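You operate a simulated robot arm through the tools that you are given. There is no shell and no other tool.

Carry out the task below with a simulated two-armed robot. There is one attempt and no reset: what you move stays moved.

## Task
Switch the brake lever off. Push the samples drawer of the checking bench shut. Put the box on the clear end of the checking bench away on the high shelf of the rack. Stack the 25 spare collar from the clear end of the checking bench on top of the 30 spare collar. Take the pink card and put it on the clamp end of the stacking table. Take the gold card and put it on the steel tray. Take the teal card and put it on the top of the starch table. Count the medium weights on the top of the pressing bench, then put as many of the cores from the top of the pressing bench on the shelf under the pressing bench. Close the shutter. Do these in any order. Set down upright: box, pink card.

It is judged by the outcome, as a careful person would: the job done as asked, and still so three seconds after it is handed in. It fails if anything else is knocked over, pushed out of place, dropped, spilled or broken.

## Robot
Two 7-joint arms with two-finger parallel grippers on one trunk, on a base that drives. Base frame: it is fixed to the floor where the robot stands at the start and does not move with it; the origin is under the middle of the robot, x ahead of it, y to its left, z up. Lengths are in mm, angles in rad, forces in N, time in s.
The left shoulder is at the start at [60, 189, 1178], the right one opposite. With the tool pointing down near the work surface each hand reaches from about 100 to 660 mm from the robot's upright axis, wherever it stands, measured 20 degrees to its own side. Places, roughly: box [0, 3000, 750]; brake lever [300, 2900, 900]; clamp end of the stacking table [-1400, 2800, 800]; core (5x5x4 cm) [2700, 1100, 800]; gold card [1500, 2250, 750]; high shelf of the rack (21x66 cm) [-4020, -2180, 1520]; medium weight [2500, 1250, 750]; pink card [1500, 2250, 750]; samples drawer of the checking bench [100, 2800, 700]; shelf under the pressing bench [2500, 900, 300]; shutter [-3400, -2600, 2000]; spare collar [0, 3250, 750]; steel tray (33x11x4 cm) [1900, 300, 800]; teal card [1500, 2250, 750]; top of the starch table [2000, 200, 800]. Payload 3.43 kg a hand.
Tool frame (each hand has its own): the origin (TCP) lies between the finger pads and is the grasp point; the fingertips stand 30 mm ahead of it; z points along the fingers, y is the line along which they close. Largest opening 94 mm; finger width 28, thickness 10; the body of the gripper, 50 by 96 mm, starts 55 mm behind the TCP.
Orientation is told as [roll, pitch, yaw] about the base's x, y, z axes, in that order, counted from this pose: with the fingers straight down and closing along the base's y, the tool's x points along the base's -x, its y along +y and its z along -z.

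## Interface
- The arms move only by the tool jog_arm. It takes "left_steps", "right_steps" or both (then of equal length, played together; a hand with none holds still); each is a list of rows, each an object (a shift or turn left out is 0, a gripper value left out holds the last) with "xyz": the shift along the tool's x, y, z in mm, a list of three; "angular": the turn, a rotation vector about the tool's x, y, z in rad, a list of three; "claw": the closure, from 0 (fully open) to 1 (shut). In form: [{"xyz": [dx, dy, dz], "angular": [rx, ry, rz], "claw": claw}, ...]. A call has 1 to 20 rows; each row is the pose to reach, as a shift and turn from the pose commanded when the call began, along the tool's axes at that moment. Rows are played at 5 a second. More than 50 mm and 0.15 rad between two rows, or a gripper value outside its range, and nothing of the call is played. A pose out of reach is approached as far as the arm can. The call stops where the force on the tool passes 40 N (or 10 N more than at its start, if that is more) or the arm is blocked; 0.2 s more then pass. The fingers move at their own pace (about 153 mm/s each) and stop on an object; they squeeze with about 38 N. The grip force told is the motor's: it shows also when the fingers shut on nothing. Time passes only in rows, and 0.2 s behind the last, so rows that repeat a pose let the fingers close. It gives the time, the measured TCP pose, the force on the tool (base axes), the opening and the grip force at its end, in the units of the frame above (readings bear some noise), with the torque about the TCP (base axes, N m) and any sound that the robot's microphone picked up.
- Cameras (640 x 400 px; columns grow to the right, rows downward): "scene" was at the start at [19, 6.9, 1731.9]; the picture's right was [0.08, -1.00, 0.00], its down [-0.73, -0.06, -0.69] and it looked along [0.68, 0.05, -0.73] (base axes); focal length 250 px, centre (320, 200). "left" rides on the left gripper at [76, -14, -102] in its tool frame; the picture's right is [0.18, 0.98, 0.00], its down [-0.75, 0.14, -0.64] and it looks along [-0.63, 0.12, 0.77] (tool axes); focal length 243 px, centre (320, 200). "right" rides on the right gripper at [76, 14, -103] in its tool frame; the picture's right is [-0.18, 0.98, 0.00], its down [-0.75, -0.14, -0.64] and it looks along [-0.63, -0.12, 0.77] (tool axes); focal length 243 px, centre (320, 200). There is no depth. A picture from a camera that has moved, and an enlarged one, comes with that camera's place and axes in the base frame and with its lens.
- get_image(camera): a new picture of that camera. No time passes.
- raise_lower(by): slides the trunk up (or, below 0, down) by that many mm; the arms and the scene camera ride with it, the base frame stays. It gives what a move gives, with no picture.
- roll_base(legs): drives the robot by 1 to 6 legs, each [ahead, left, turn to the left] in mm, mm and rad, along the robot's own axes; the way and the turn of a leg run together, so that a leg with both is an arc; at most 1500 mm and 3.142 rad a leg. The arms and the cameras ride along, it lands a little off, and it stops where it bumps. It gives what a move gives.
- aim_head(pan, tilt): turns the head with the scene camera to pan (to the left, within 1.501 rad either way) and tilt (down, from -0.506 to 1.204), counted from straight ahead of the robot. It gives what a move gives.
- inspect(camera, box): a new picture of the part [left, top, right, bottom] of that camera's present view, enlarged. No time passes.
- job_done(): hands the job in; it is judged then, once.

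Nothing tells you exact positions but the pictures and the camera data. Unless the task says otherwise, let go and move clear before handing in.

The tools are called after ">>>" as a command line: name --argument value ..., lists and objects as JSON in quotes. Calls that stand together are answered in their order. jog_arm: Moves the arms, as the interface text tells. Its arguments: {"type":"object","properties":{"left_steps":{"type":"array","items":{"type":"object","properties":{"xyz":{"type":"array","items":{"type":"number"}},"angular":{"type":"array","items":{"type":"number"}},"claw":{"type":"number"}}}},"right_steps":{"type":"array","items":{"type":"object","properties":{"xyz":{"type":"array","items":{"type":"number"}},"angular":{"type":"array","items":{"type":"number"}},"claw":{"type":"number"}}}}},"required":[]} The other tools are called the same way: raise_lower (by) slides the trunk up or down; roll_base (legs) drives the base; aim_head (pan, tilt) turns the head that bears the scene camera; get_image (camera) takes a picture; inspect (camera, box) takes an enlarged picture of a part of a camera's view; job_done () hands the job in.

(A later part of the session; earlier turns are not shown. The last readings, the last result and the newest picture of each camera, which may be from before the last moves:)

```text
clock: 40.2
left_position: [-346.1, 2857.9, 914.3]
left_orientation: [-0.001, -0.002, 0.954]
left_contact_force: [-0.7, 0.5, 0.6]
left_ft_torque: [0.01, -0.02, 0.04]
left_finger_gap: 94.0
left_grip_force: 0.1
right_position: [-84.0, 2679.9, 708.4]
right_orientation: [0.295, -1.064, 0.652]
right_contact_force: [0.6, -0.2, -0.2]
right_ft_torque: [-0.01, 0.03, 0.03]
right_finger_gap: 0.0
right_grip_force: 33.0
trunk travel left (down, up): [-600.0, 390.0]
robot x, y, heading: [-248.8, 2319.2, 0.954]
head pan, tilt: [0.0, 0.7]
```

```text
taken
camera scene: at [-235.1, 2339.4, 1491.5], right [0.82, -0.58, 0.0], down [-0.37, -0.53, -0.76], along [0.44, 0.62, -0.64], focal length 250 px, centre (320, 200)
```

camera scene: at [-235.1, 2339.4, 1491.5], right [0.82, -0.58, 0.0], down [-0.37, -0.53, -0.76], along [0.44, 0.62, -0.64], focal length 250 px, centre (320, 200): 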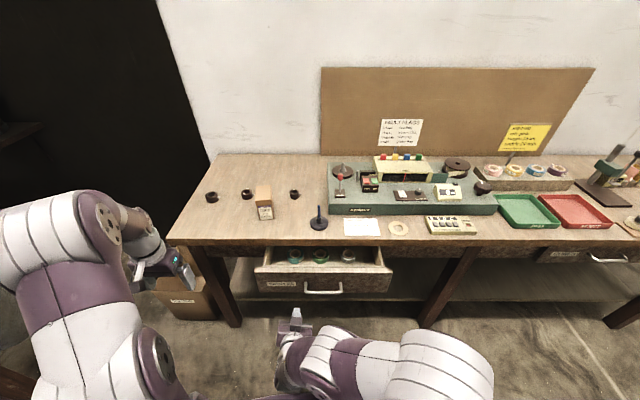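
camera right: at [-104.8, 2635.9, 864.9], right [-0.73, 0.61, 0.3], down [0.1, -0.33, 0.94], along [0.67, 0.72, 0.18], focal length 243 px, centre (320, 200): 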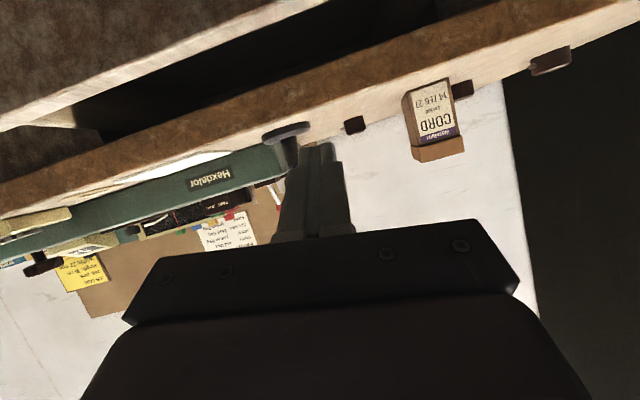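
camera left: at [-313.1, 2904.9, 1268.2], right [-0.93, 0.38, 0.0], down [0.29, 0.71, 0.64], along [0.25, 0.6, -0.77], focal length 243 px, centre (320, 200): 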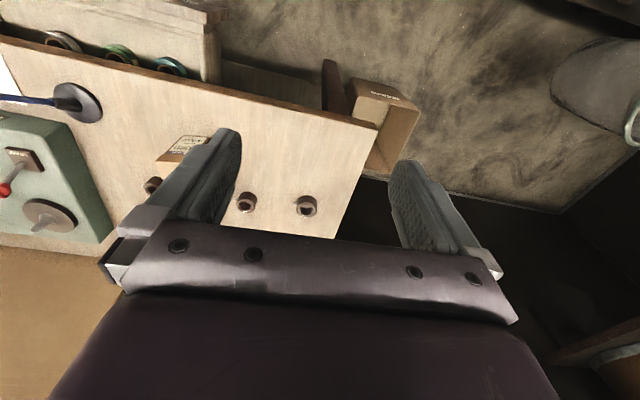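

The arm is comfortable at this trunk height. I shift the right hand to the drawer's centre line, just above the handle.

>>> jog_arm --right_steps '[{"xyz": [-23, -25, -14]}, {"xyz": [-46, -51, -29]}, {"xyz": [-68, -76, -43]}, {"xyz": [-68, -76, -43]}]'

>>> get_image --camera "scene"

>>> inspect --camera "scene" --box '[240, 230, 400, 340]'

>>> inspect --camera "scene" --box '[280, 180, 304, 198]'

```text
clock: 41.2
left_position: [-344.9, 2856.8, 913.0]
left_orientation: [-0.003, 0.001, 0.956]
left_contact_force: [0.2, -0.3, 0.0]
left_ft_torque: [-0.02, -0.01, 0.0]
left_finger_gap: 94.0
left_grip_force: 0.0
right_position: [-54.9, 2649.2, 801.8]
right_orientation: [0.247, -1.06, 0.734]
right_contact_force: [0.2, 0.1, -1.0]
right_ft_torque: [0.02, -0.05, -0.01]
right_finger_gap: 0.3
right_grip_force: 33.3
right hand out of reach, approached as far as the arm can: row 1, 2, 3, 4
trunk travel left (down, up): [-600.0, 390.0]
robot x, y, heading: [-247.5, 2318.9, 0.957]
head pan, tilt: [0.0, 0.7]
```

```text
taken
camera scene: at [-235.6, 2340.3, 1491.4], right [0.82, -0.58, 0.0], down [-0.37, -0.53, -0.76], along [0.44, 0.62, -0.64], focal length 250 px, centre (320, 200)
```

scene: 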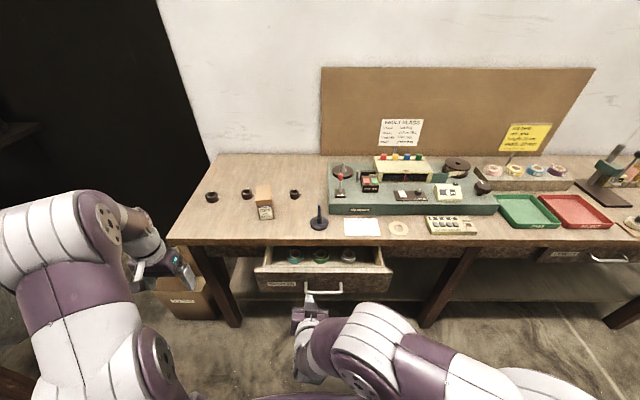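

```text
3.64 times, centred on (320, 285) of scene
camera zoom: at [-235.6, 2340.3, 1491.4], right [0.82, -0.58, 0.0], down [-0.37, -0.53, -0.76], along [0.44, 0.62, -0.64], focal length 909 px, centre (320, -109)
```

zoom: 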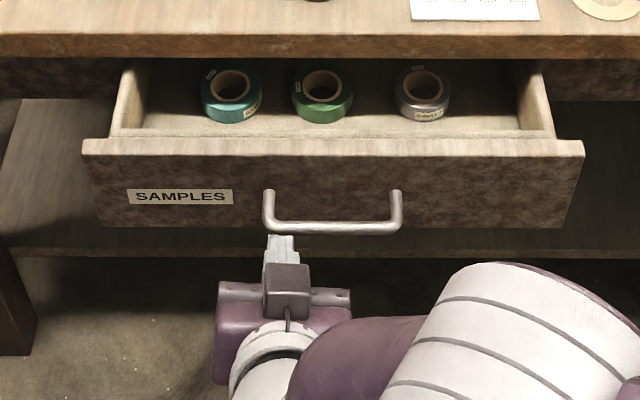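

```text
16.00 times, centred on (292, 189) of scene
camera zoom: at [-235.6, 2340.3, 1491.4], right [0.82, -0.58, 0.0], down [-0.37, -0.53, -0.76], along [0.44, 0.62, -0.64], focal length 3998 px, centre (768, 376)
```

zoom: 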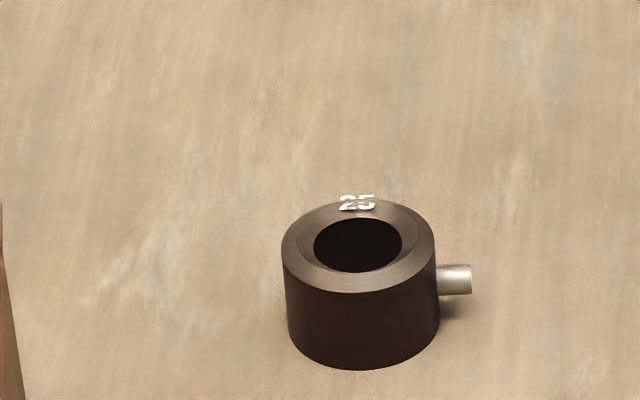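

Table top works out at z≈825, drawer panel z≈650–773 with its face ≈480 mm ahead. I push forward step by step.

>>> jog_arm --right_steps '[{"xyz": [-14, 0, 26]}, {"xyz": [-29, 0, 53]}, {"xyz": [-43, 0, 79]}, {"xyz": [-52, 0, 97]}]'

>>> inspect --camera "scene" --box '[240, 230, 400, 340]'

```text
clock: 42.2
left_position: [-344.8, 2858.3, 914.0]
left_orientation: [0.001, -0.001, 0.955]
left_contact_force: [0.1, -0.2, 0.3]
left_ft_torque: [0.01, -0.01, -0.03]
left_finger_gap: 93.9
left_grip_force: 0.0
right_position: [10.1, 2736.7, 801.0]
right_orientation: [0.262, -1.061, 0.723]
right_contact_force: [-0.1, 0.5, -0.6]
right_ft_torque: [-0.01, -0.01, 0.02]
right_finger_gap: 0.0
right_grip_force: 33.1
trunk travel left (down, up): [-600.0, 390.0]
robot x, y, heading: [-246.2, 2318.0, 0.955]
head pan, tilt: [0.0, 0.7]
```

```text
3.64 times, centred on (320, 285) of scene
camera zoom: at [-234.9, 2339.7, 1491.5], right [0.82, -0.58, 0.0], down [-0.37, -0.53, -0.76], along [0.44, 0.62, -0.64], focal length 909 px, centre (320, -109)
```

zoom: 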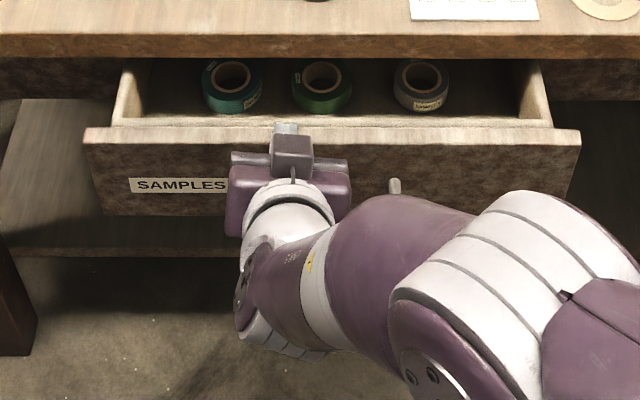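

The drawer moved in slightly but the fingertips are right at the panel's top edge. I back off, drop 40 mm so the tips sit squarely on the panel, and push it home.

>>> jog_arm --right_steps '[{"xyz": [14, 0, -26]}, {"xyz": [32, -3, -16]}, {"xyz": [49, -5, -7]}, {"xyz": [39, -5, 11]}, {"xyz": [30, -5, 28]}, {"xyz": [20, -5, 46]}, {"xyz": [11, -5, 63]}, {"xyz": [1, -5, 81]}, {"xyz": [-8, -5, 98]}, {"xyz": [-14, -5, 110]}]'

>>> inspect --camera "scene" --box '[240, 230, 400, 340]'

```text
clock: 44.4
left_position: [-345.2, 2858.5, 914.7]
left_orientation: [-0.001, 0.0, 0.955]
left_contact_force: [0.4, 0.0, 0.1]
left_ft_torque: [-0.03, 0.0, 0.0]
left_finger_gap: 94.0
left_grip_force: 0.1
right_position: [70.5, 2823.0, 760.6]
right_orientation: [0.264, -1.061, 0.722]
right_contact_force: [-0.4, 0.5, -0.3]
right_ft_torque: [-0.01, -0.02, -0.02]
right_finger_gap: 0.0
right_grip_force: 33.1
trunk travel left (down, up): [-600.0, 390.0]
robot x, y, heading: [-246.9, 2321.0, 0.954]
head pan, tilt: [0.0, 0.7]
```

```text
3.64 times, centred on (320, 285) of scene
camera zoom: at [-234.8, 2339.8, 1491.4], right [0.82, -0.58, 0.0], down [-0.37, -0.53, -0.76], along [0.44, 0.62, -0.64], focal length 909 px, centre (320, -109)
```

zoom: 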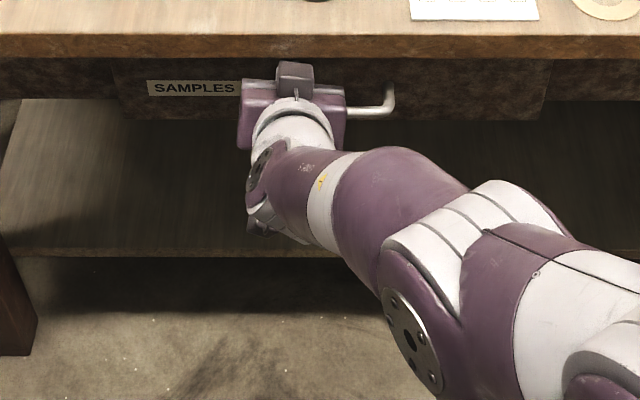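

The drawer is nearly flush; I push on until it stops.

>>> jog_arm --right_steps '[{"xyz": [-5, 0, 9]}, {"xyz": [-10, 0, 18]}, {"xyz": [-14, 0, 26]}, {"xyz": [-19, 0, 35]}, {"xyz": [-24, 0, 44]}]'

>>> inspect --camera "scene" --box '[240, 230, 400, 340]'

```text
clock: 45.0
left_position: [-347.8, 2853.2, 916.6]
left_orientation: [-0.001, -0.005, 0.955]
left_contact_force: [0.0, -0.5, -0.4]
left_ft_torque: [-0.02, -0.02, 0.03]
left_finger_gap: 94.0
left_grip_force: 0.1
right_position: [73.0, 2827.5, 760.0]
right_orientation: [0.254, -1.054, 0.737]
right_contact_force: [-17.5, -25.0, 13.7]
right_ft_torque: [0.35, -0.27, -0.04]
right_finger_gap: 0.0
right_grip_force: 33.3
trunk travel left (down, up): [-600.0, 390.0]
robot x, y, heading: [-248.7, 2319.0, 0.957]
head pan, tilt: [0.0, 0.7]
stopped in row 2 (right hand): the force on the tool passed its limit at 50 N (the readings are from after the stop); the commanded pose is now the measured one
```

```text
3.64 times, centred on (320, 285) of scene
camera zoom: at [-239.3, 2332.3, 1491.9], right [0.82, -0.58, 0.0], down [-0.37, -0.52, -0.77], along [0.44, 0.63, -0.64], focal length 909 px, centre (320, -109)
```

zoom: 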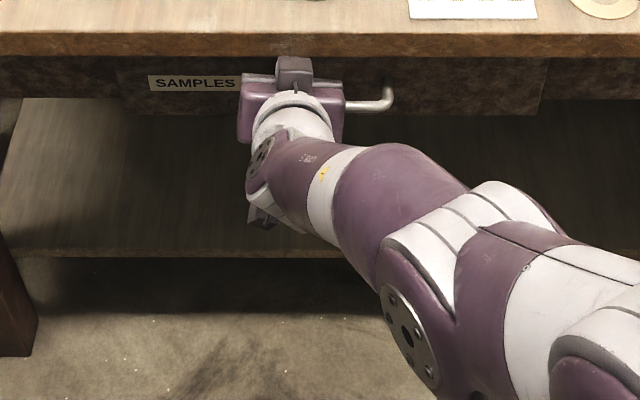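

It hit its stop. I retreat the hand and verify the drawer is shut.

>>> jog_arm --right_steps '[{"xyz": [0, 0, -40]}, {"xyz": [0, 0, -80]}, {"xyz": [0, 0, -120]}, {"xyz": [0, 0, -160]}]'

>>> get_image --camera "scene"

>>> inspect --camera "scene" --box '[240, 230, 400, 340]'

```text
clock: 46.0
left_position: [-344.9, 2856.6, 915.3]
left_orientation: [0.001, -0.001, 0.953]
left_contact_force: [-1.1, -0.1, 0.5]
left_ft_torque: [0.01, 0.0, 0.02]
left_finger_gap: 94.1
left_grip_force: 0.1
right_position: [3.8, 2710.5, 834.0]
right_orientation: [0.255, -1.052, 0.735]
right_contact_force: [-0.7, -0.8, 0.0]
right_ft_torque: [-0.01, 0.0, -0.02]
right_finger_gap: 0.0
right_grip_force: 33.0
trunk travel left (down, up): [-600.0, 390.0]
robot x, y, heading: [-249.9, 2319.2, 0.952]
head pan, tilt: [0.0, 0.7]
```

```text
taken
camera scene: at [-236.1, 2337.4, 1491.5], right [0.82, -0.58, 0.0], down [-0.37, -0.52, -0.77], along [0.44, 0.62, -0.64], focal length 250 px, centre (320, 200)
```

scene: 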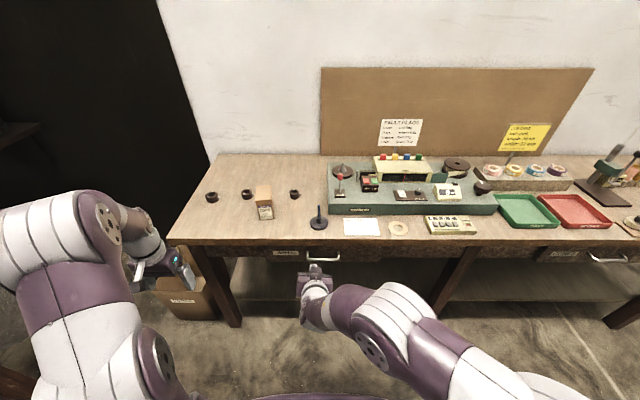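

```text
3.64 times, centred on (320, 285) of scene
camera zoom: at [-236.1, 2337.4, 1491.5], right [0.82, -0.58, 0.0], down [-0.37, -0.52, -0.77], along [0.44, 0.62, -0.64], focal length 909 px, centre (320, -109)
```

zoom: 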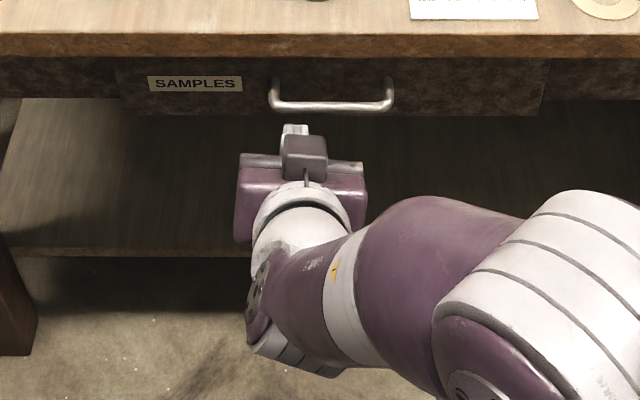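

Drawer shut. Now the brake lever: I zoom in from this lower viewpoint to work out which way it leans.

>>> inspect --camera "scene" --box '[328, 165, 360, 205]'

>>> inspect --camera "scene" --box '[250, 175, 290, 225]'

>>> inspect --camera "scene" --box '[235, 180, 259, 200]'

>>> inspect --camera "scene" --box '[200, 180, 224, 200]'

```text
10.00 times, centred on (344, 185) of scene
camera zoom: at [-236.1, 2337.4, 1491.5], right [0.82, -0.58, 0.0], down [-0.37, -0.52, -0.77], along [0.44, 0.62, -0.64], focal length 2499 px, centre (80, 350)
```

zoom: 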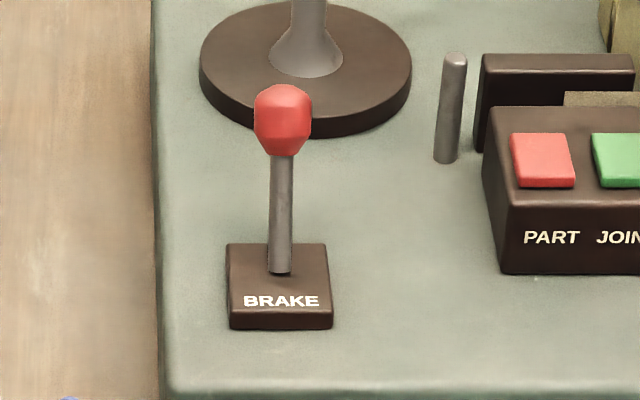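

```text
8.00 times, centred on (270, 200) of scene
camera zoom: at [-236.1, 2337.4, 1491.5], right [0.82, -0.58, 0.0], down [-0.37, -0.52, -0.77], along [0.44, 0.62, -0.64], focal length 1999 px, centre (720, 200)
```

zoom: 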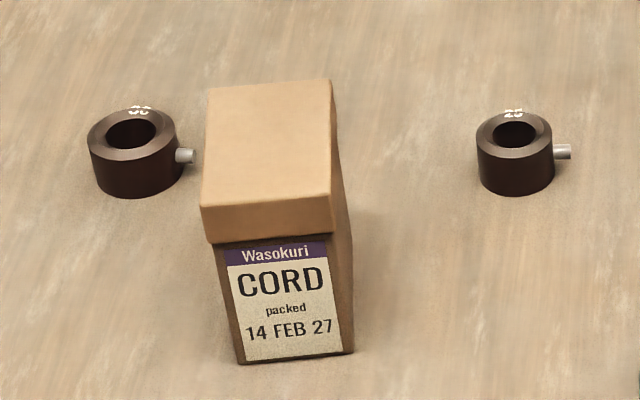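

```text
16.00 times, centred on (247, 190) of scene
camera zoom: at [-236.1, 2337.4, 1491.5], right [0.82, -0.58, 0.0], down [-0.37, -0.52, -0.77], along [0.44, 0.62, -0.64], focal length 3998 px, centre (1488, 360)
```

zoom: 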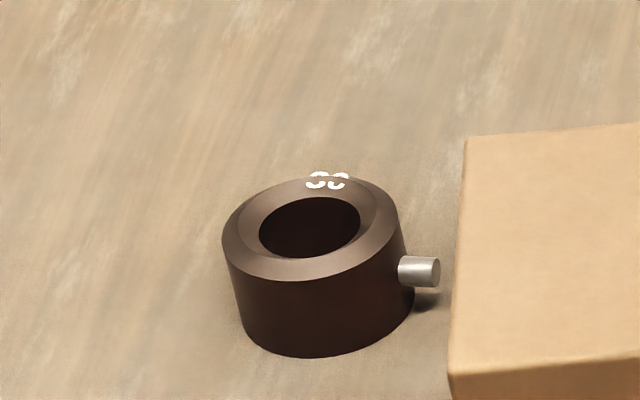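

```text
16.00 times, centred on (212, 190) of scene
camera zoom: at [-236.1, 2337.4, 1491.5], right [0.82, -0.58, 0.0], down [-0.37, -0.52, -0.77], along [0.44, 0.62, -0.64], focal length 3998 px, centre (2048, 360)
```

zoom: 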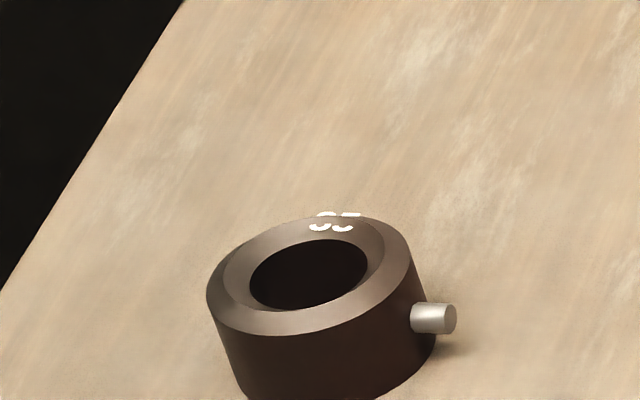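

The lever knob (≈(284,2936,942)) leans ~30° away from the robot; off should be the other end of its throw, toward us. I raise the trunk, turn the right hand tool-down, then drive closer.

>>> raise_lower --by 250

>>> jog_arm --right_steps '[{"xyz": [-1, -12, -6], "angular": [0.0144, 0.133, -0.008], "claw": 0.4}, {"xyz": [-2, -24, -13], "angular": [0.0288, 0.266, -0.0159]}, {"xyz": [-3, -35, -19], "angular": [0.0432, 0.399, -0.0239]}, {"xyz": [-4, -47, -25], "angular": [0.0576, 0.5322, -0.0319]}, {"xyz": [-5, -59, -32], "angular": [0.072, 0.6653, -0.0398]}, {"xyz": [-6, -71, -38], "angular": [0.0864, 0.7983, -0.0478]}, {"xyz": [-8, -83, -44], "angular": [0.1008, 0.9314, -0.0557]}, {"xyz": [-9, -95, -51], "angular": [0.1152, 1.0644, -0.0637]}, {"xyz": [-9, -95, -51], "angular": [0.1152, 1.0644, -0.0637]}]'

>>> get_image --camera "scene"

```text
clock: 48.5
left_position: [-346.1, 2856.7, 1163.8]
left_orientation: [0.0, -0.002, 0.954]
left_contact_force: [0.4, 0.2, -0.5]
left_ft_torque: [0.02, -0.02, 0.01]
left_finger_gap: 94.1
left_grip_force: 0.1
right_position: [3.3, 2711.9, 1082.2]
right_orientation: [0.252, -1.051, 0.738]
right_contact_force: [-0.4, 0.7, -0.5]
right_ft_torque: [-0.02, -0.02, -0.02]
right_finger_gap: 0.1
right_grip_force: 32.4
trunk travel left (down, up): [-850.0, 140.0]
robot x, y, heading: [-248.5, 2315.9, 0.958]
head pan, tilt: [0.0, 0.7]
```

```text
clock: 50.5
left_position: [-346.4, 2857.5, 1163.8]
left_orientation: [-0.001, -0.001, 0.954]
left_contact_force: [-0.7, 0.3, -0.1]
left_ft_torque: [0.0, -0.03, 0.01]
left_finger_gap: 94.0
left_grip_force: 0.1
right_position: [61.5, 2622.0, 1104.3]
right_orientation: [-0.002, 0.005, 0.953]
right_contact_force: [0.1, 0.2, -0.9]
right_ft_torque: [0.02, 0.01, 0.02]
right_finger_gap: 56.1
right_grip_force: 0.1
trunk travel left (down, up): [-850.0, 140.0]
robot x, y, heading: [-250.2, 2319.1, 0.954]
head pan, tilt: [0.0, 0.7]
```

```text
taken
camera scene: at [-235.8, 2339.3, 1741.4], right [0.82, -0.58, 0.0], down [-0.37, -0.53, -0.76], along [0.44, 0.62, -0.64], focal length 250 px, centre (320, 200)
```

scene: 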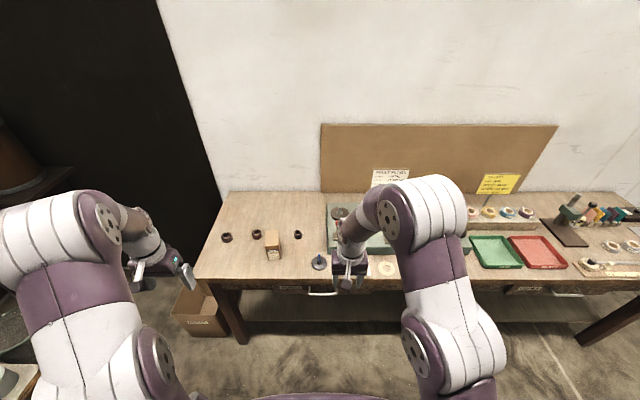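

Now I drive 280 mm ahead toward the bench; both hands are well above everything on it.

>>> roll_base --legs '[[280, 0, 0]]'

>>> get_image --camera "scene"

>>> get_image --camera "right"

>>> get_image --camera "left"

```text
clock: 52.5
left_position: [-186.9, 3086.6, 1164.6]
left_orientation: [0.0, -0.004, 0.963]
left_contact_force: [-0.4, 0.3, 0.5]
left_ft_torque: [0.04, 0.01, 0.0]
left_finger_gap: 93.8
left_grip_force: 0.2
right_position: [221.9, 2854.8, 1104.9]
right_orientation: [0.0, 0.0, 0.96]
right_contact_force: [0.7, 0.3, -0.1]
right_ft_torque: [0.04, 0.03, 0.02]
right_finger_gap: 56.5
right_grip_force: 0.1
trunk travel left (down, up): [-850.0, 140.0]
robot x, y, heading: [-82.8, 2550.7, 0.966]
head pan, tilt: [0.0, 0.7]
```

```text
taken
camera scene: at [-74.4, 2568.1, 1741.5], right [0.82, -0.57, 0.0], down [-0.37, -0.53, -0.77], along [0.44, 0.63, -0.64], focal length 250 px, centre (320, 200)
```

scene: 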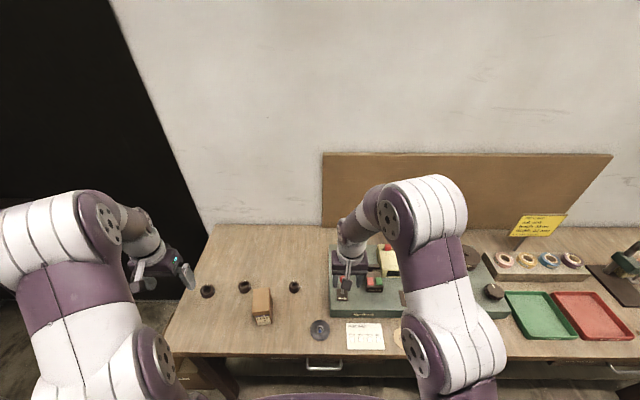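

```text
taken
camera right: at [166.9, 2798.8, 1206.2], right [-0.7, 0.71, 0.0], down [0.55, 0.54, 0.64], along [0.46, 0.45, -0.77], focal length 243 px, centre (320, 200)
```

right: 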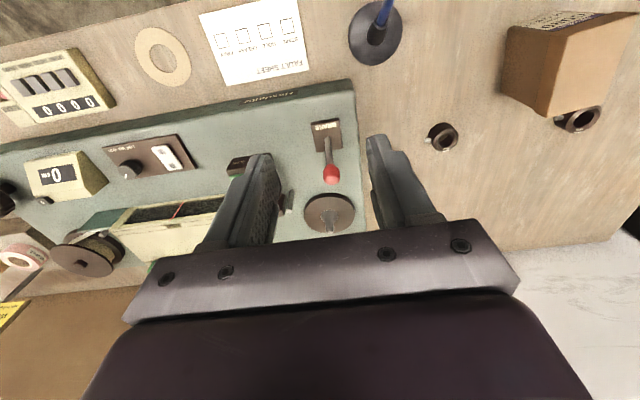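

```text
taken
camera left: at [-219.0, 3015.6, 1267.9], right [-0.91, 0.41, 0.0], down [0.31, 0.7, 0.64], along [0.27, 0.59, -0.77], focal length 243 px, centre (320, 200)
```

left: 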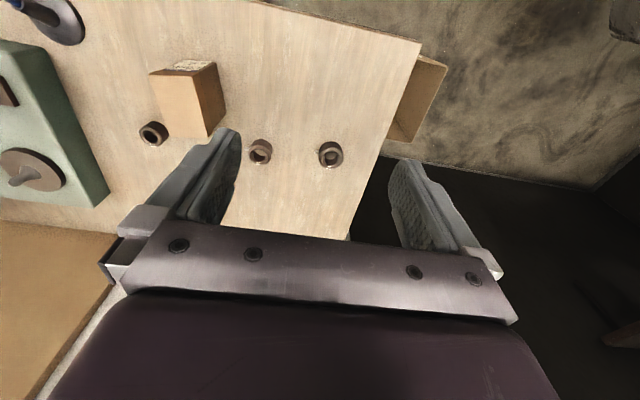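

The knob checks out at about (283,2933,942). I move the right hand over it with the fingers straddling sideways, then descend.

>>> jog_arm --right_steps '[{"xyz": [-33, -2, 20]}, {"xyz": [-66, -3, 40]}, {"xyz": [-99, -5, 60]}, {"xyz": [-99, -5, 60]}]'

>>> get_image --camera "right"

```text
clock: 53.5
left_position: [-187.9, 3087.6, 1165.0]
left_orientation: [0.002, 0.0, 0.96]
left_contact_force: [0.5, 0.0, 0.5]
left_ft_torque: [0.01, -0.05, -0.03]
left_finger_gap: 94.0
left_grip_force: 0.1
right_position: [282.3, 2934.4, 1044.2]
right_orientation: [-0.002, 0.003, 0.961]
right_contact_force: [0.0, -0.5, -0.5]
right_ft_torque: [0.0, -0.02, 0.0]
right_finger_gap: 56.3
right_grip_force: 0.2
trunk travel left (down, up): [-850.0, 140.0]
robot x, y, heading: [-84.4, 2548.6, 0.965]
head pan, tilt: [0.0, 0.7]
```

```text
taken
camera right: at [227.8, 2878.3, 1146.5], right [-0.7, 0.71, 0.0], down [0.55, 0.54, 0.64], along [0.46, 0.45, -0.77], focal length 243 px, centre (320, 200)
```

right: 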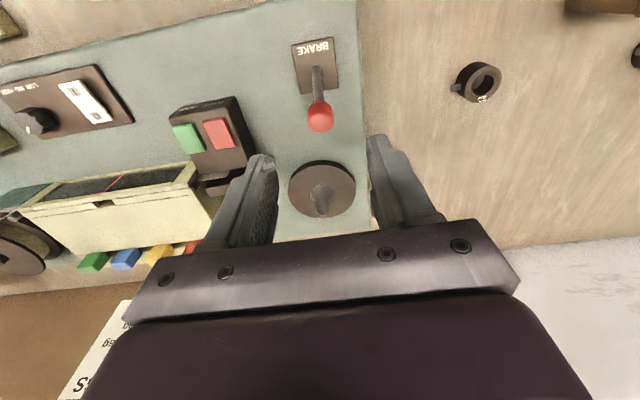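

Centered on the knob. I descend and grip it.

>>> jog_arm --right_steps '[{"xyz": [0, 0, 35]}, {"xyz": [0, 0, 70]}, {"xyz": [0, 0, 100]}, {"xyz": [0, 0, 100]}]'

>>> get_image --camera "right"

```text
clock: 54.5
left_position: [-187.3, 3086.8, 1164.3]
left_orientation: [-0.001, -0.002, 0.962]
left_contact_force: [-0.8, -0.2, 1.1]
left_ft_torque: [-0.01, 0.0, 0.01]
left_finger_gap: 93.9
left_grip_force: 0.1
right_position: [282.7, 2932.2, 943.3]
right_orientation: [0.0, 0.003, 0.959]
right_contact_force: [-0.3, 0.1, 0.3]
right_ft_torque: [0.02, 0.01, 0.01]
right_finger_gap: 56.3
right_grip_force: 0.0
trunk travel left (down, up): [-850.0, 140.0]
robot x, y, heading: [-88.6, 2549.4, 0.957]
head pan, tilt: [0.0, 0.7]
```

```text
taken
camera right: at [228.4, 2878.0, 1045.1], right [-0.7, 0.71, 0.0], down [0.55, 0.54, 0.64], along [0.46, 0.45, -0.77], focal length 243 px, centre (320, 200)
```

right: 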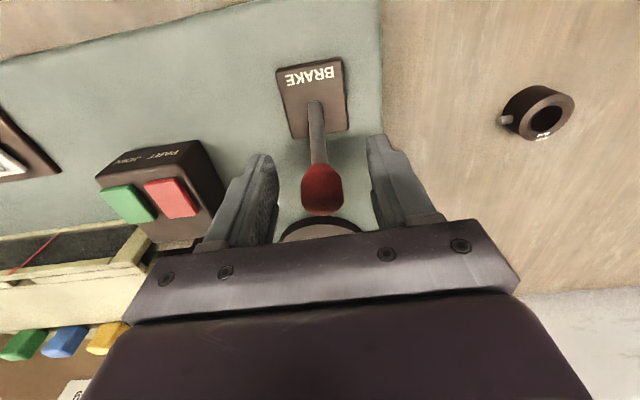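

>>> jog_arm --right_steps '[{"xyz": [0, 0, 0], "claw": 1}, {"xyz": [0, 0, 0], "claw": 1}, {"xyz": [0, 0, 0], "claw": 1}, {"xyz": [10, 0, -4]}, {"xyz": [20, 0, -7]}, {"xyz": [30, 0, -8]}, {"xyz": [40, 0, -7]}, {"xyz": [50, 0, -4]}, {"xyz": [60, 0, 0]}]'

>>> get_image --camera "right"

```text
clock: 56.5
left_position: [-185.0, 3088.9, 1164.7]
left_orientation: [-0.001, 0.002, 0.959]
left_contact_force: [-0.6, -0.1, 0.5]
left_ft_torque: [-0.03, 0.0, -0.03]
left_finger_gap: 94.0
left_grip_force: 0.1
right_position: [250.2, 2889.8, 944.3]
right_orientation: [0.001, -0.007, 0.96]
right_contact_force: [17.1, 22.6, 28.3]
right_ft_torque: [0.76, -0.51, 0.07]
right_finger_gap: 21.1
right_grip_force: 45.0
trunk travel left (down, up): [-850.0, 140.0]
robot x, y, heading: [-91.8, 2554.5, 0.962]
head pan, tilt: [0.0, 0.7]
```

```text
taken
camera right: at [195.3, 2833.0, 1046.7], right [-0.7, 0.71, 0.0], down [0.55, 0.53, 0.65], along [0.46, 0.45, -0.76], focal length 243 px, centre (320, 200)
```

right: 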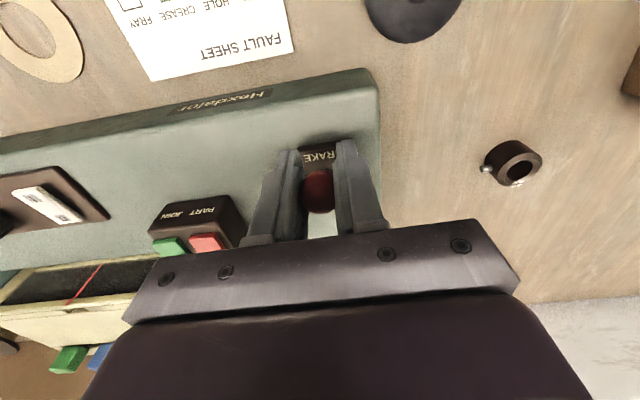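

The lever has come over to our side and hit its stop. I open the fingers and lift away to check.

>>> jog_arm --right_steps '[{"xyz": [0, 0, 0], "claw": 0.4}, {"xyz": [0, 0, 0], "claw": 0.4}, {"xyz": [0, 0, -40]}, {"xyz": [0, 0, -80]}, {"xyz": [0, 0, -120]}, {"xyz": [0, 0, -160]}]'

>>> get_image --camera "right"

```text
clock: 57.9
left_position: [-188.4, 3086.8, 1164.9]
left_orientation: [-0.001, -0.002, 0.961]
left_contact_force: [0.2, -0.7, 0.4]
left_ft_torque: [-0.01, 0.01, 0.02]
left_finger_gap: 93.6
left_grip_force: 0.0
right_position: [247.7, 2880.9, 1103.2]
right_orientation: [-0.002, 0.001, 0.962]
right_contact_force: [0.7, -0.1, 0.9]
right_ft_torque: [0.02, 0.0, 0.04]
right_finger_gap: 56.3
right_grip_force: 0.0
trunk travel left (down, up): [-850.0, 140.0]
robot x, y, heading: [-89.8, 2550.2, 0.964]
head pan, tilt: [0.0, 0.7]
```

```text
taken
camera right: at [192.7, 2825.1, 1205.1], right [-0.7, 0.71, 0.0], down [0.55, 0.54, 0.64], along [0.46, 0.45, -0.77], focal length 243 px, centre (320, 200)
```

right: 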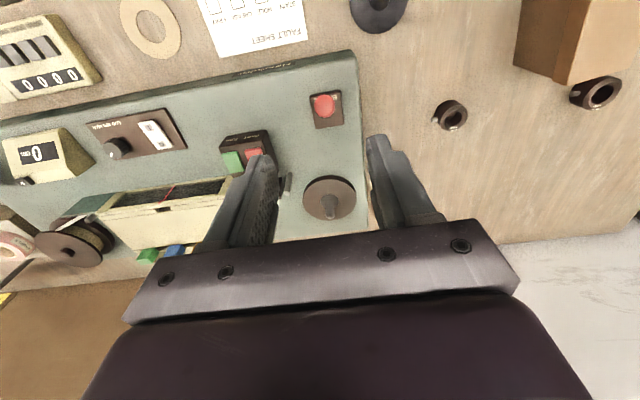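

The brake lever now leans toward us, the opposite end of its throw. Next the 25 collar: its screw points sideways, so I turn the left hand 90° to grip it front-to-back, and move it above the collar while the right hand clears off.

>>> jog_arm --left_steps '[{"xyz": [-15, -26, 14], "angular": [0, 0, 0.143], "claw": 0.2}, {"xyz": [-31, -52, 29], "angular": [0, 0, 0.286]}, {"xyz": [-46, -79, 43], "angular": [0, 0, 0.428]}, {"xyz": [-62, -105, 58], "angular": [0, 0, 0.571]}, {"xyz": [-77, -131, 72], "angular": [0, 0, 0.714]}, {"xyz": [-93, -157, 87], "angular": [0, 0, 0.857]}, {"xyz": [-108, -183, 101], "angular": [0, 0, 1.0]}, {"xyz": [-124, -209, 116], "angular": [0, 0, 1.142]}, {"xyz": [-139, -236, 130], "angular": [0, 0, 1.285]}, {"xyz": [-155, -262, 145], "angular": [0, 0, 1.428]}, {"xyz": [-170, -288, 160], "angular": [0, 0, 1.571]}, {"xyz": [-170, -288, 160], "angular": [0, 0, 1.571]}]' --right_steps '[{"xyz": [0, -20, 0]}, {"xyz": [0, -40, 0]}, {"xyz": [0, -60, 0]}, {"xyz": [0, -80, 0]}, {"xyz": [0, -100, 0]}, {"xyz": [0, -120, 0]}, {"xyz": [0, -140, 0]}, {"xyz": [0, -160, 0]}, {"xyz": [0, -180, 0]}, {"xyz": [0, -200, 0]}, {"xyz": [0, -220, 0]}, {"xyz": [0, -220, 0]}]'

>>> get_image --camera "left"

>>> get_image --camera "scene"

```text
clock: 60.5
left_position: [147.0, 3062.4, 1004.9]
left_orientation: [0.003, -0.002, -0.61]
left_contact_force: [-0.5, -0.6, 0.2]
left_ft_torque: [0.01, -0.01, -0.03]
left_finger_gap: 75.0
left_grip_force: 0.1
right_position: [429.2, 2758.2, 1104.3]
right_orientation: [0.0, 0.002, 0.961]
right_contact_force: [0.1, 0.7, -0.6]
right_ft_torque: [-0.02, 0.02, 0.02]
right_finger_gap: 56.5
right_grip_force: 0.2
trunk travel left (down, up): [-850.0, 140.0]
robot x, y, heading: [-87.2, 2548.5, 0.962]
head pan, tilt: [0.0, 0.7]
```

```text
taken
camera left: at [77.3, 3094.4, 1108.0], right [0.41, 0.91, 0.0], down [0.7, -0.32, 0.64], along [0.59, -0.27, -0.77], focal length 243 px, centre (320, 200)
```

left: 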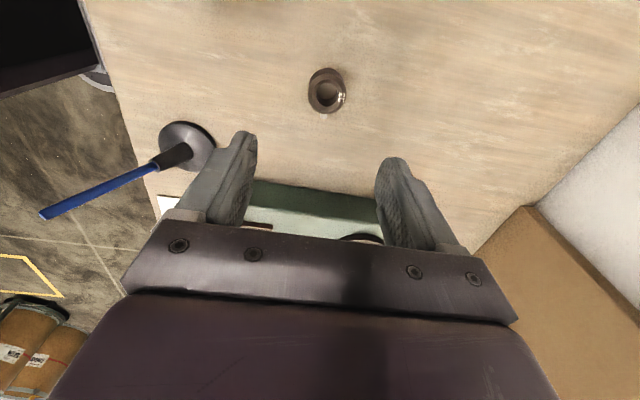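

```text
taken
camera scene: at [-74.5, 2569.5, 1741.5], right [0.82, -0.57, 0.0], down [-0.37, -0.53, -0.77], along [0.44, 0.63, -0.64], focal length 250 px, centre (320, 200)
```

scene: 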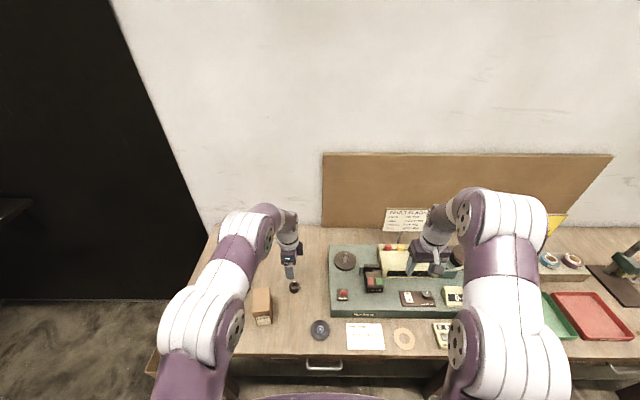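

The collar is nearly under the hand. I descend partway with a small correction and look again.

>>> jog_arm --left_steps '[{"xyz": [3, 2, 30]}, {"xyz": [5, 4, 60]}, {"xyz": [5, 4, 80]}, {"xyz": [5, 4, 80]}]'

>>> get_image --camera "left"

```text
clock: 61.5
left_position: [145.9, 3068.1, 923.1]
left_orientation: [0.002, -0.002, -0.61]
left_contact_force: [0.7, -0.4, 0.6]
left_ft_torque: [0.02, -0.01, 0.02]
left_finger_gap: 75.1
left_grip_force: 0.0
right_position: [429.7, 2758.5, 1104.4]
right_orientation: [0.001, 0.002, 0.961]
right_contact_force: [-0.2, 0.1, 0.0]
right_ft_torque: [0.02, -0.03, -0.01]
right_finger_gap: 56.2
right_grip_force: 0.0
trunk travel left (down, up): [-850.0, 140.0]
robot x, y, heading: [-86.1, 2547.3, 0.962]
head pan, tilt: [0.0, 0.7]
```

```text
taken
camera left: at [75.5, 3099.4, 1027.2], right [0.41, 0.91, 0.0], down [0.7, -0.32, 0.64], along [0.59, -0.26, -0.77], focal length 243 px, centre (320, 200)
```

left: 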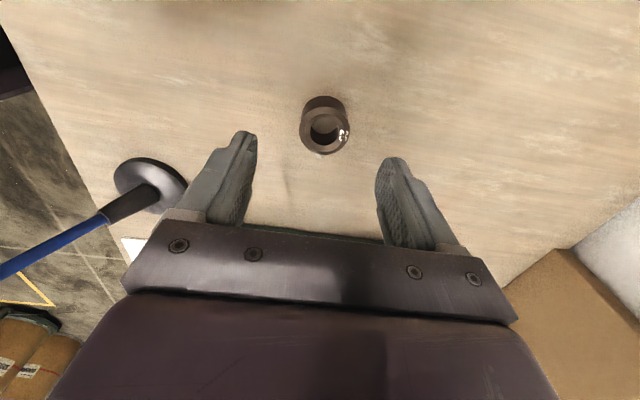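

>>> jog_arm --left_steps '[{"xyz": [0, 4, 25]}, {"xyz": [0, 4, 45]}, {"xyz": [0, 4, 60]}, {"xyz": [0, 4, 60]}]'

>>> get_image --camera "left"

```text
clock: 62.5
left_position: [147.3, 3071.2, 864.0]
left_orientation: [0.001, 0.001, -0.612]
left_contact_force: [-0.2, 0.4, 0.4]
left_ft_torque: [0.0, 0.03, -0.03]
left_finger_gap: 75.4
left_grip_force: 0.1
right_position: [428.9, 2757.2, 1104.1]
right_orientation: [0.0, 0.003, 0.959]
right_contact_force: [-0.5, 0.1, -0.6]
right_ft_torque: [-0.01, -0.02, 0.02]
right_finger_gap: 56.6
right_grip_force: 0.1
trunk travel left (down, up): [-850.0, 140.0]
robot x, y, heading: [-87.0, 2548.1, 0.962]
head pan, tilt: [0.0, 0.7]
```

```text
taken
camera left: at [76.8, 3103.2, 966.5], right [0.41, 0.91, 0.0], down [0.7, -0.32, 0.64], along [0.59, -0.26, -0.77], focal length 243 px, centre (320, 200)
```

left: 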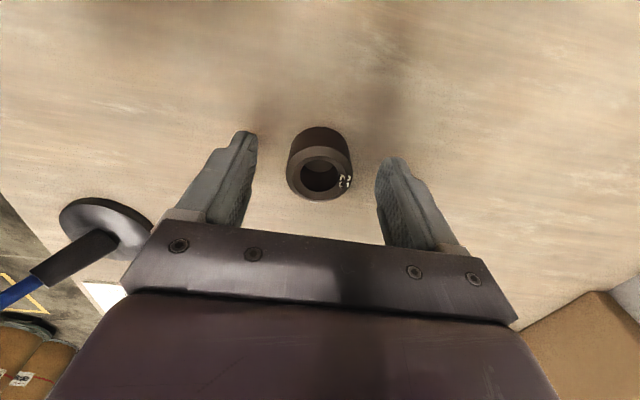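

Centred. I close on the collar and lift it.

>>> jog_arm --left_steps '[{"xyz": [0, 0, 2], "claw": 1}, {"xyz": [0, 0, 2], "claw": 1}, {"xyz": [0, 0, 2], "claw": 1}, {"xyz": [0, 0, 2], "claw": 1}, {"xyz": [0, 0, -20]}, {"xyz": [0, 0, -50]}, {"xyz": [0, 0, -90]}]'

>>> get_image --camera "left"

```text
clock: 64.1
left_position: [147.2, 3068.1, 955.5]
left_orientation: [0.0, 0.001, -0.611]
left_contact_force: [0.2, -0.8, -0.8]
left_ft_torque: [-0.05, 0.03, 0.0]
left_finger_gap: 38.7
left_grip_force: 37.6
right_position: [430.6, 2757.6, 1103.7]
right_orientation: [-0.001, 0.001, 0.96]
right_contact_force: [0.5, -0.7, 0.7]
right_ft_torque: [0.03, -0.02, -0.02]
right_finger_gap: 56.3
right_grip_force: 0.0
trunk travel left (down, up): [-850.0, 140.0]
robot x, y, heading: [-87.3, 2545.7, 0.965]
head pan, tilt: [0.0, 0.7]
```

```text
taken
camera left: at [76.1, 3100.3, 1058.3], right [0.41, 0.91, 0.0], down [0.7, -0.32, 0.64], along [0.59, -0.26, -0.77], focal length 243 px, centre (320, 200)
```

left: 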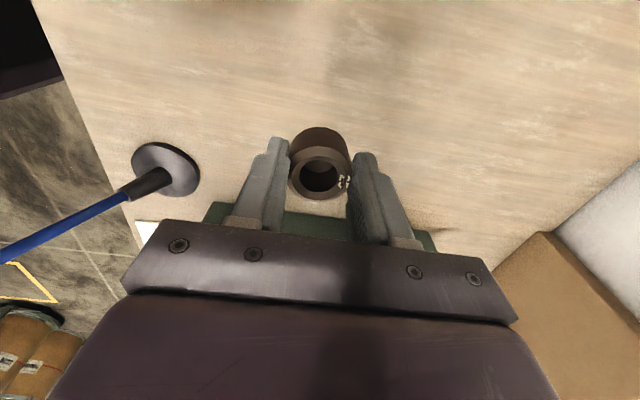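

Holding the 25 collar. I carry it at a safe height to above the 30 collar.

>>> jog_arm --left_steps '[{"xyz": [0, 0, -45]}, {"xyz": [40, -1, -45]}, {"xyz": [80, -2, -45]}, {"xyz": [120, -3, -45]}, {"xyz": [160, -4, -45]}, {"xyz": [196, -5, -45]}, {"xyz": [196, -5, -45]}]'

>>> get_image --camera "left"

>>> get_image --camera "scene"

```text
clock: 65.7
left_position: [-14.5, 3179.6, 999.3]
left_orientation: [0.003, 0.0, -0.611]
left_contact_force: [0.1, -0.3, -0.2]
left_ft_torque: [0.06, 0.0, 0.0]
left_finger_gap: 38.5
left_grip_force: 38.0
right_position: [431.5, 2757.5, 1103.0]
right_orientation: [0.001, 0.002, 0.962]
right_contact_force: [-0.4, -0.4, 0.0]
right_ft_torque: [-0.01, 0.0, 0.01]
right_finger_gap: 56.4
right_grip_force: 0.0
trunk travel left (down, up): [-850.0, 140.0]
robot x, y, heading: [-84.4, 2547.2, 0.959]
head pan, tilt: [0.0, 0.7]
```

```text
taken
camera left: at [-85.5, 3211.7, 1103.2], right [0.41, 0.91, 0.0], down [0.7, -0.32, 0.64], along [0.59, -0.26, -0.77], focal length 243 px, centre (320, 200)
```

left: 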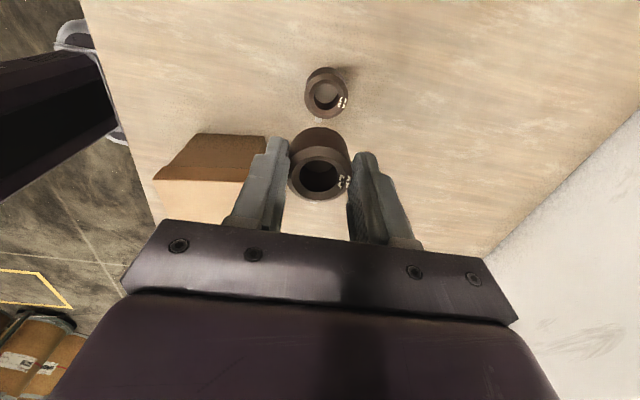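

```text
taken
camera scene: at [-72.6, 2568.8, 1741.5], right [0.82, -0.57, 0.0], down [-0.37, -0.53, -0.76], along [0.44, 0.63, -0.64], focal length 250 px, centre (320, 200)
```

scene: 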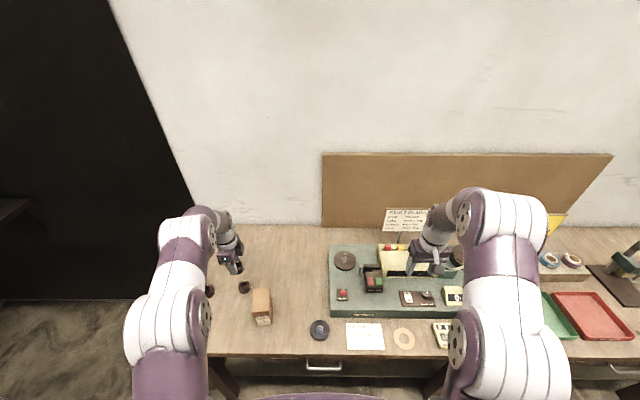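

>>> inspect --camera "left" --box '[290, 55, 370, 215]'

>>> inspect --camera "scene" --box '[195, 240, 285, 330]'

```text
2.50 times, centred on (330, 135) of left
camera zoom: at [-85.5, 3211.7, 1103.2], right [0.41, 0.91, 0.0], down [0.7, -0.32, 0.64], along [0.59, -0.26, -0.77], focal length 606 px, centre (295, 362)
```

zoom: 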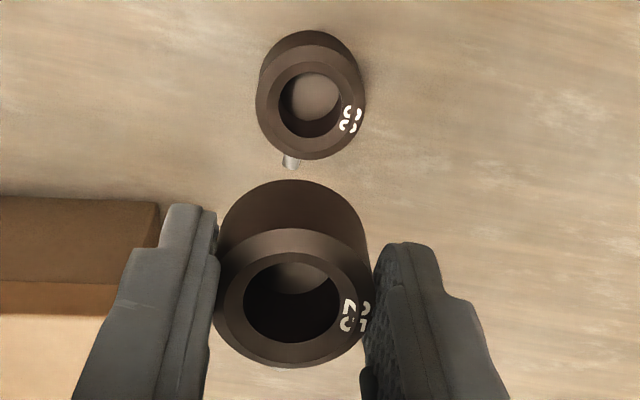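

```text
4.44 times, centred on (240, 285) of scene
camera zoom: at [-72.6, 2568.8, 1741.5], right [0.82, -0.57, 0.0], down [-0.37, -0.53, -0.76], along [0.44, 0.63, -0.64], focal length 1111 px, centre (676, -178)
```

zoom: 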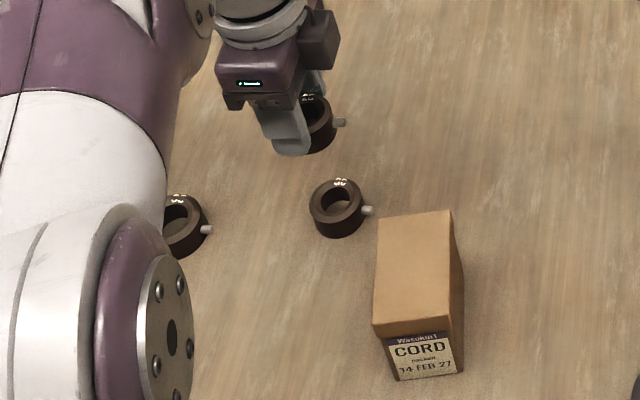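

The collar under the hand is the 30. I correct by a few mm and come down partway for a finer look.

>>> jog_arm --left_steps '[{"xyz": [2, 6, 25]}, {"xyz": [2, 6, 50]}, {"xyz": [2, 6, 75]}, {"xyz": [2, 6, 75]}]'

>>> inspect --camera "left" --box '[260, 90, 380, 210]'

```text
clock: 66.7
left_position: [-14.7, 3184.7, 925.3]
left_orientation: [0.002, -0.001, -0.611]
left_contact_force: [0.5, -1.3, -0.3]
left_ft_torque: [0.02, 0.01, 0.0]
left_finger_gap: 38.6
left_grip_force: 37.9
right_position: [428.2, 2758.6, 1104.4]
right_orientation: [0.001, 0.002, 0.961]
right_contact_force: [0.2, -0.2, 0.9]
right_ft_torque: [-0.03, -0.01, -0.01]
right_finger_gap: 56.1
right_grip_force: 0.0
trunk travel left (down, up): [-850.0, 140.0]
robot x, y, heading: [-83.6, 2548.1, 0.959]
head pan, tilt: [0.0, 0.7]
```

```text
3.33 times, centred on (320, 150) of left
camera zoom: at [-84.8, 3216.8, 1027.9], right [0.41, 0.91, 0.0], down [0.7, -0.32, 0.64], along [0.59, -0.26, -0.77], focal length 809 px, centre (320, 367)
```

zoom: 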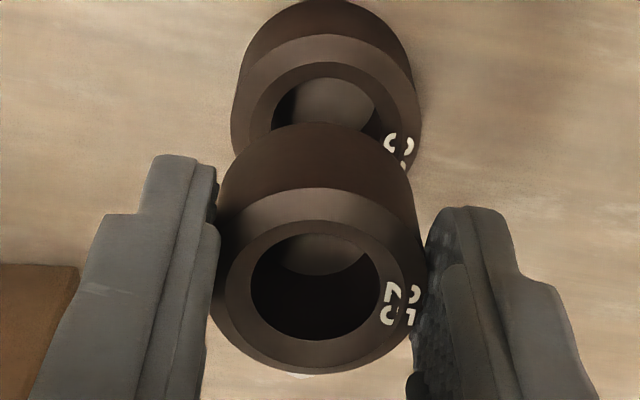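

>>> jog_arm --left_steps '[{"xyz": [1.5, 2, 10]}, {"xyz": [1.5, 2, 25]}, {"xyz": [1.5, 2, 33]}, {"xyz": [1.5, 2, 33]}]'

>>> inspect --camera "left" --box '[260, 90, 380, 210]'

>>> inspect --camera "scene" --box '[195, 240, 285, 330]'

```text
clock: 67.7
left_position: [-13.3, 3188.6, 891.8]
left_orientation: [0.001, 0.003, -0.611]
left_contact_force: [0.3, -0.8, -1.0]
left_ft_torque: [-0.02, 0.02, -0.01]
left_finger_gap: 38.7
left_grip_force: 38.1
right_position: [429.9, 2758.1, 1103.0]
right_orientation: [-0.001, 0.002, 0.96]
right_contact_force: [0.0, 0.2, 0.7]
right_ft_torque: [0.01, -0.01, 0.01]
right_finger_gap: 56.5
right_grip_force: 0.0
trunk travel left (down, up): [-850.0, 140.0]
robot x, y, heading: [-87.9, 2546.0, 0.961]
head pan, tilt: [0.0, 0.7]
```

```text
3.33 times, centred on (320, 150) of left
camera zoom: at [-84.4, 3220.7, 994.3], right [0.41, 0.91, 0.0], down [0.7, -0.32, 0.64], along [0.59, -0.26, -0.77], focal length 809 px, centre (320, 367)
```

zoom: 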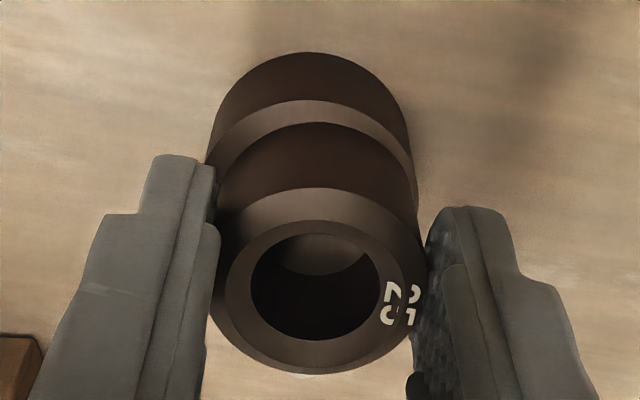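

```text
4.44 times, centred on (240, 285) of scene
camera zoom: at [-73.3, 2569.7, 1741.5], right [0.82, -0.57, 0.0], down [-0.37, -0.53, -0.76], along [0.44, 0.63, -0.64], focal length 1111 px, centre (676, -178)
```

zoom: 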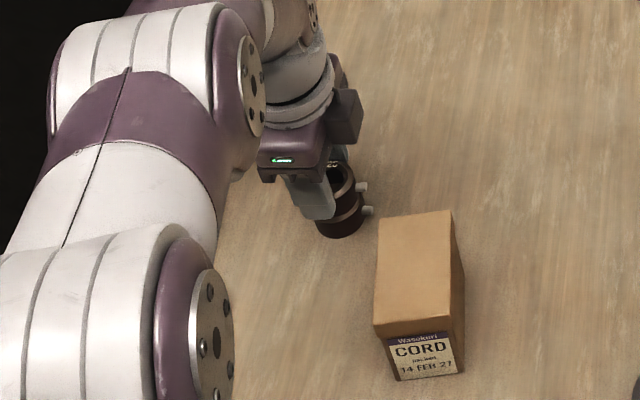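

Very close to aligned; a 1–2 mm correction and the last few mm down, then release.

>>> jog_arm --left_steps '[{"xyz": [1, -1.5, 0]}, {"xyz": [1, -1.5, 2]}, {"xyz": [1, -1.5, 4]}, {"xyz": [1, -1.5, 4]}]'

>>> inspect --camera "left" --box '[260, 90, 380, 210]'

```text
clock: 68.7
left_position: [-14.7, 3187.3, 890.4]
left_orientation: [0.007, 0.002, -0.61]
left_contact_force: [-2.1, 2.7, 20.3]
left_ft_torque: [-0.05, 0.07, -0.01]
left_finger_gap: 38.6
left_grip_force: 38.1
right_position: [428.8, 2756.5, 1104.1]
right_orientation: [0.0, 0.0, 0.96]
right_contact_force: [0.0, 0.8, 0.0]
right_ft_torque: [0.0, 0.02, -0.01]
right_finger_gap: 56.5
right_grip_force: 0.1
trunk travel left (down, up): [-850.0, 140.0]
robot x, y, heading: [-86.2, 2548.3, 0.966]
head pan, tilt: [0.0, 0.7]
```

```text
3.33 times, centred on (320, 150) of left
camera zoom: at [-86.5, 3218.5, 993.8], right [0.41, 0.91, 0.01], down [0.7, -0.32, 0.64], along [0.59, -0.26, -0.77], focal length 809 px, centre (320, 367)
```

zoom: 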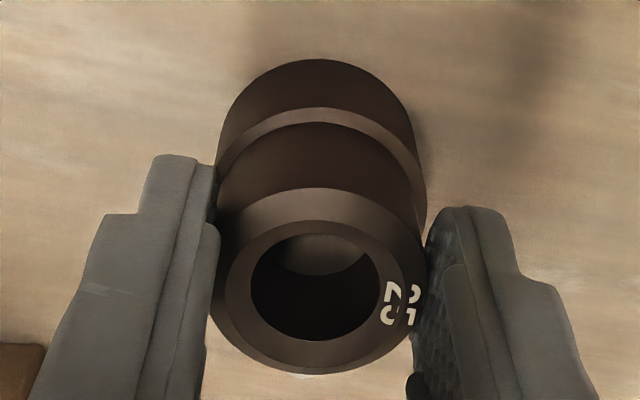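

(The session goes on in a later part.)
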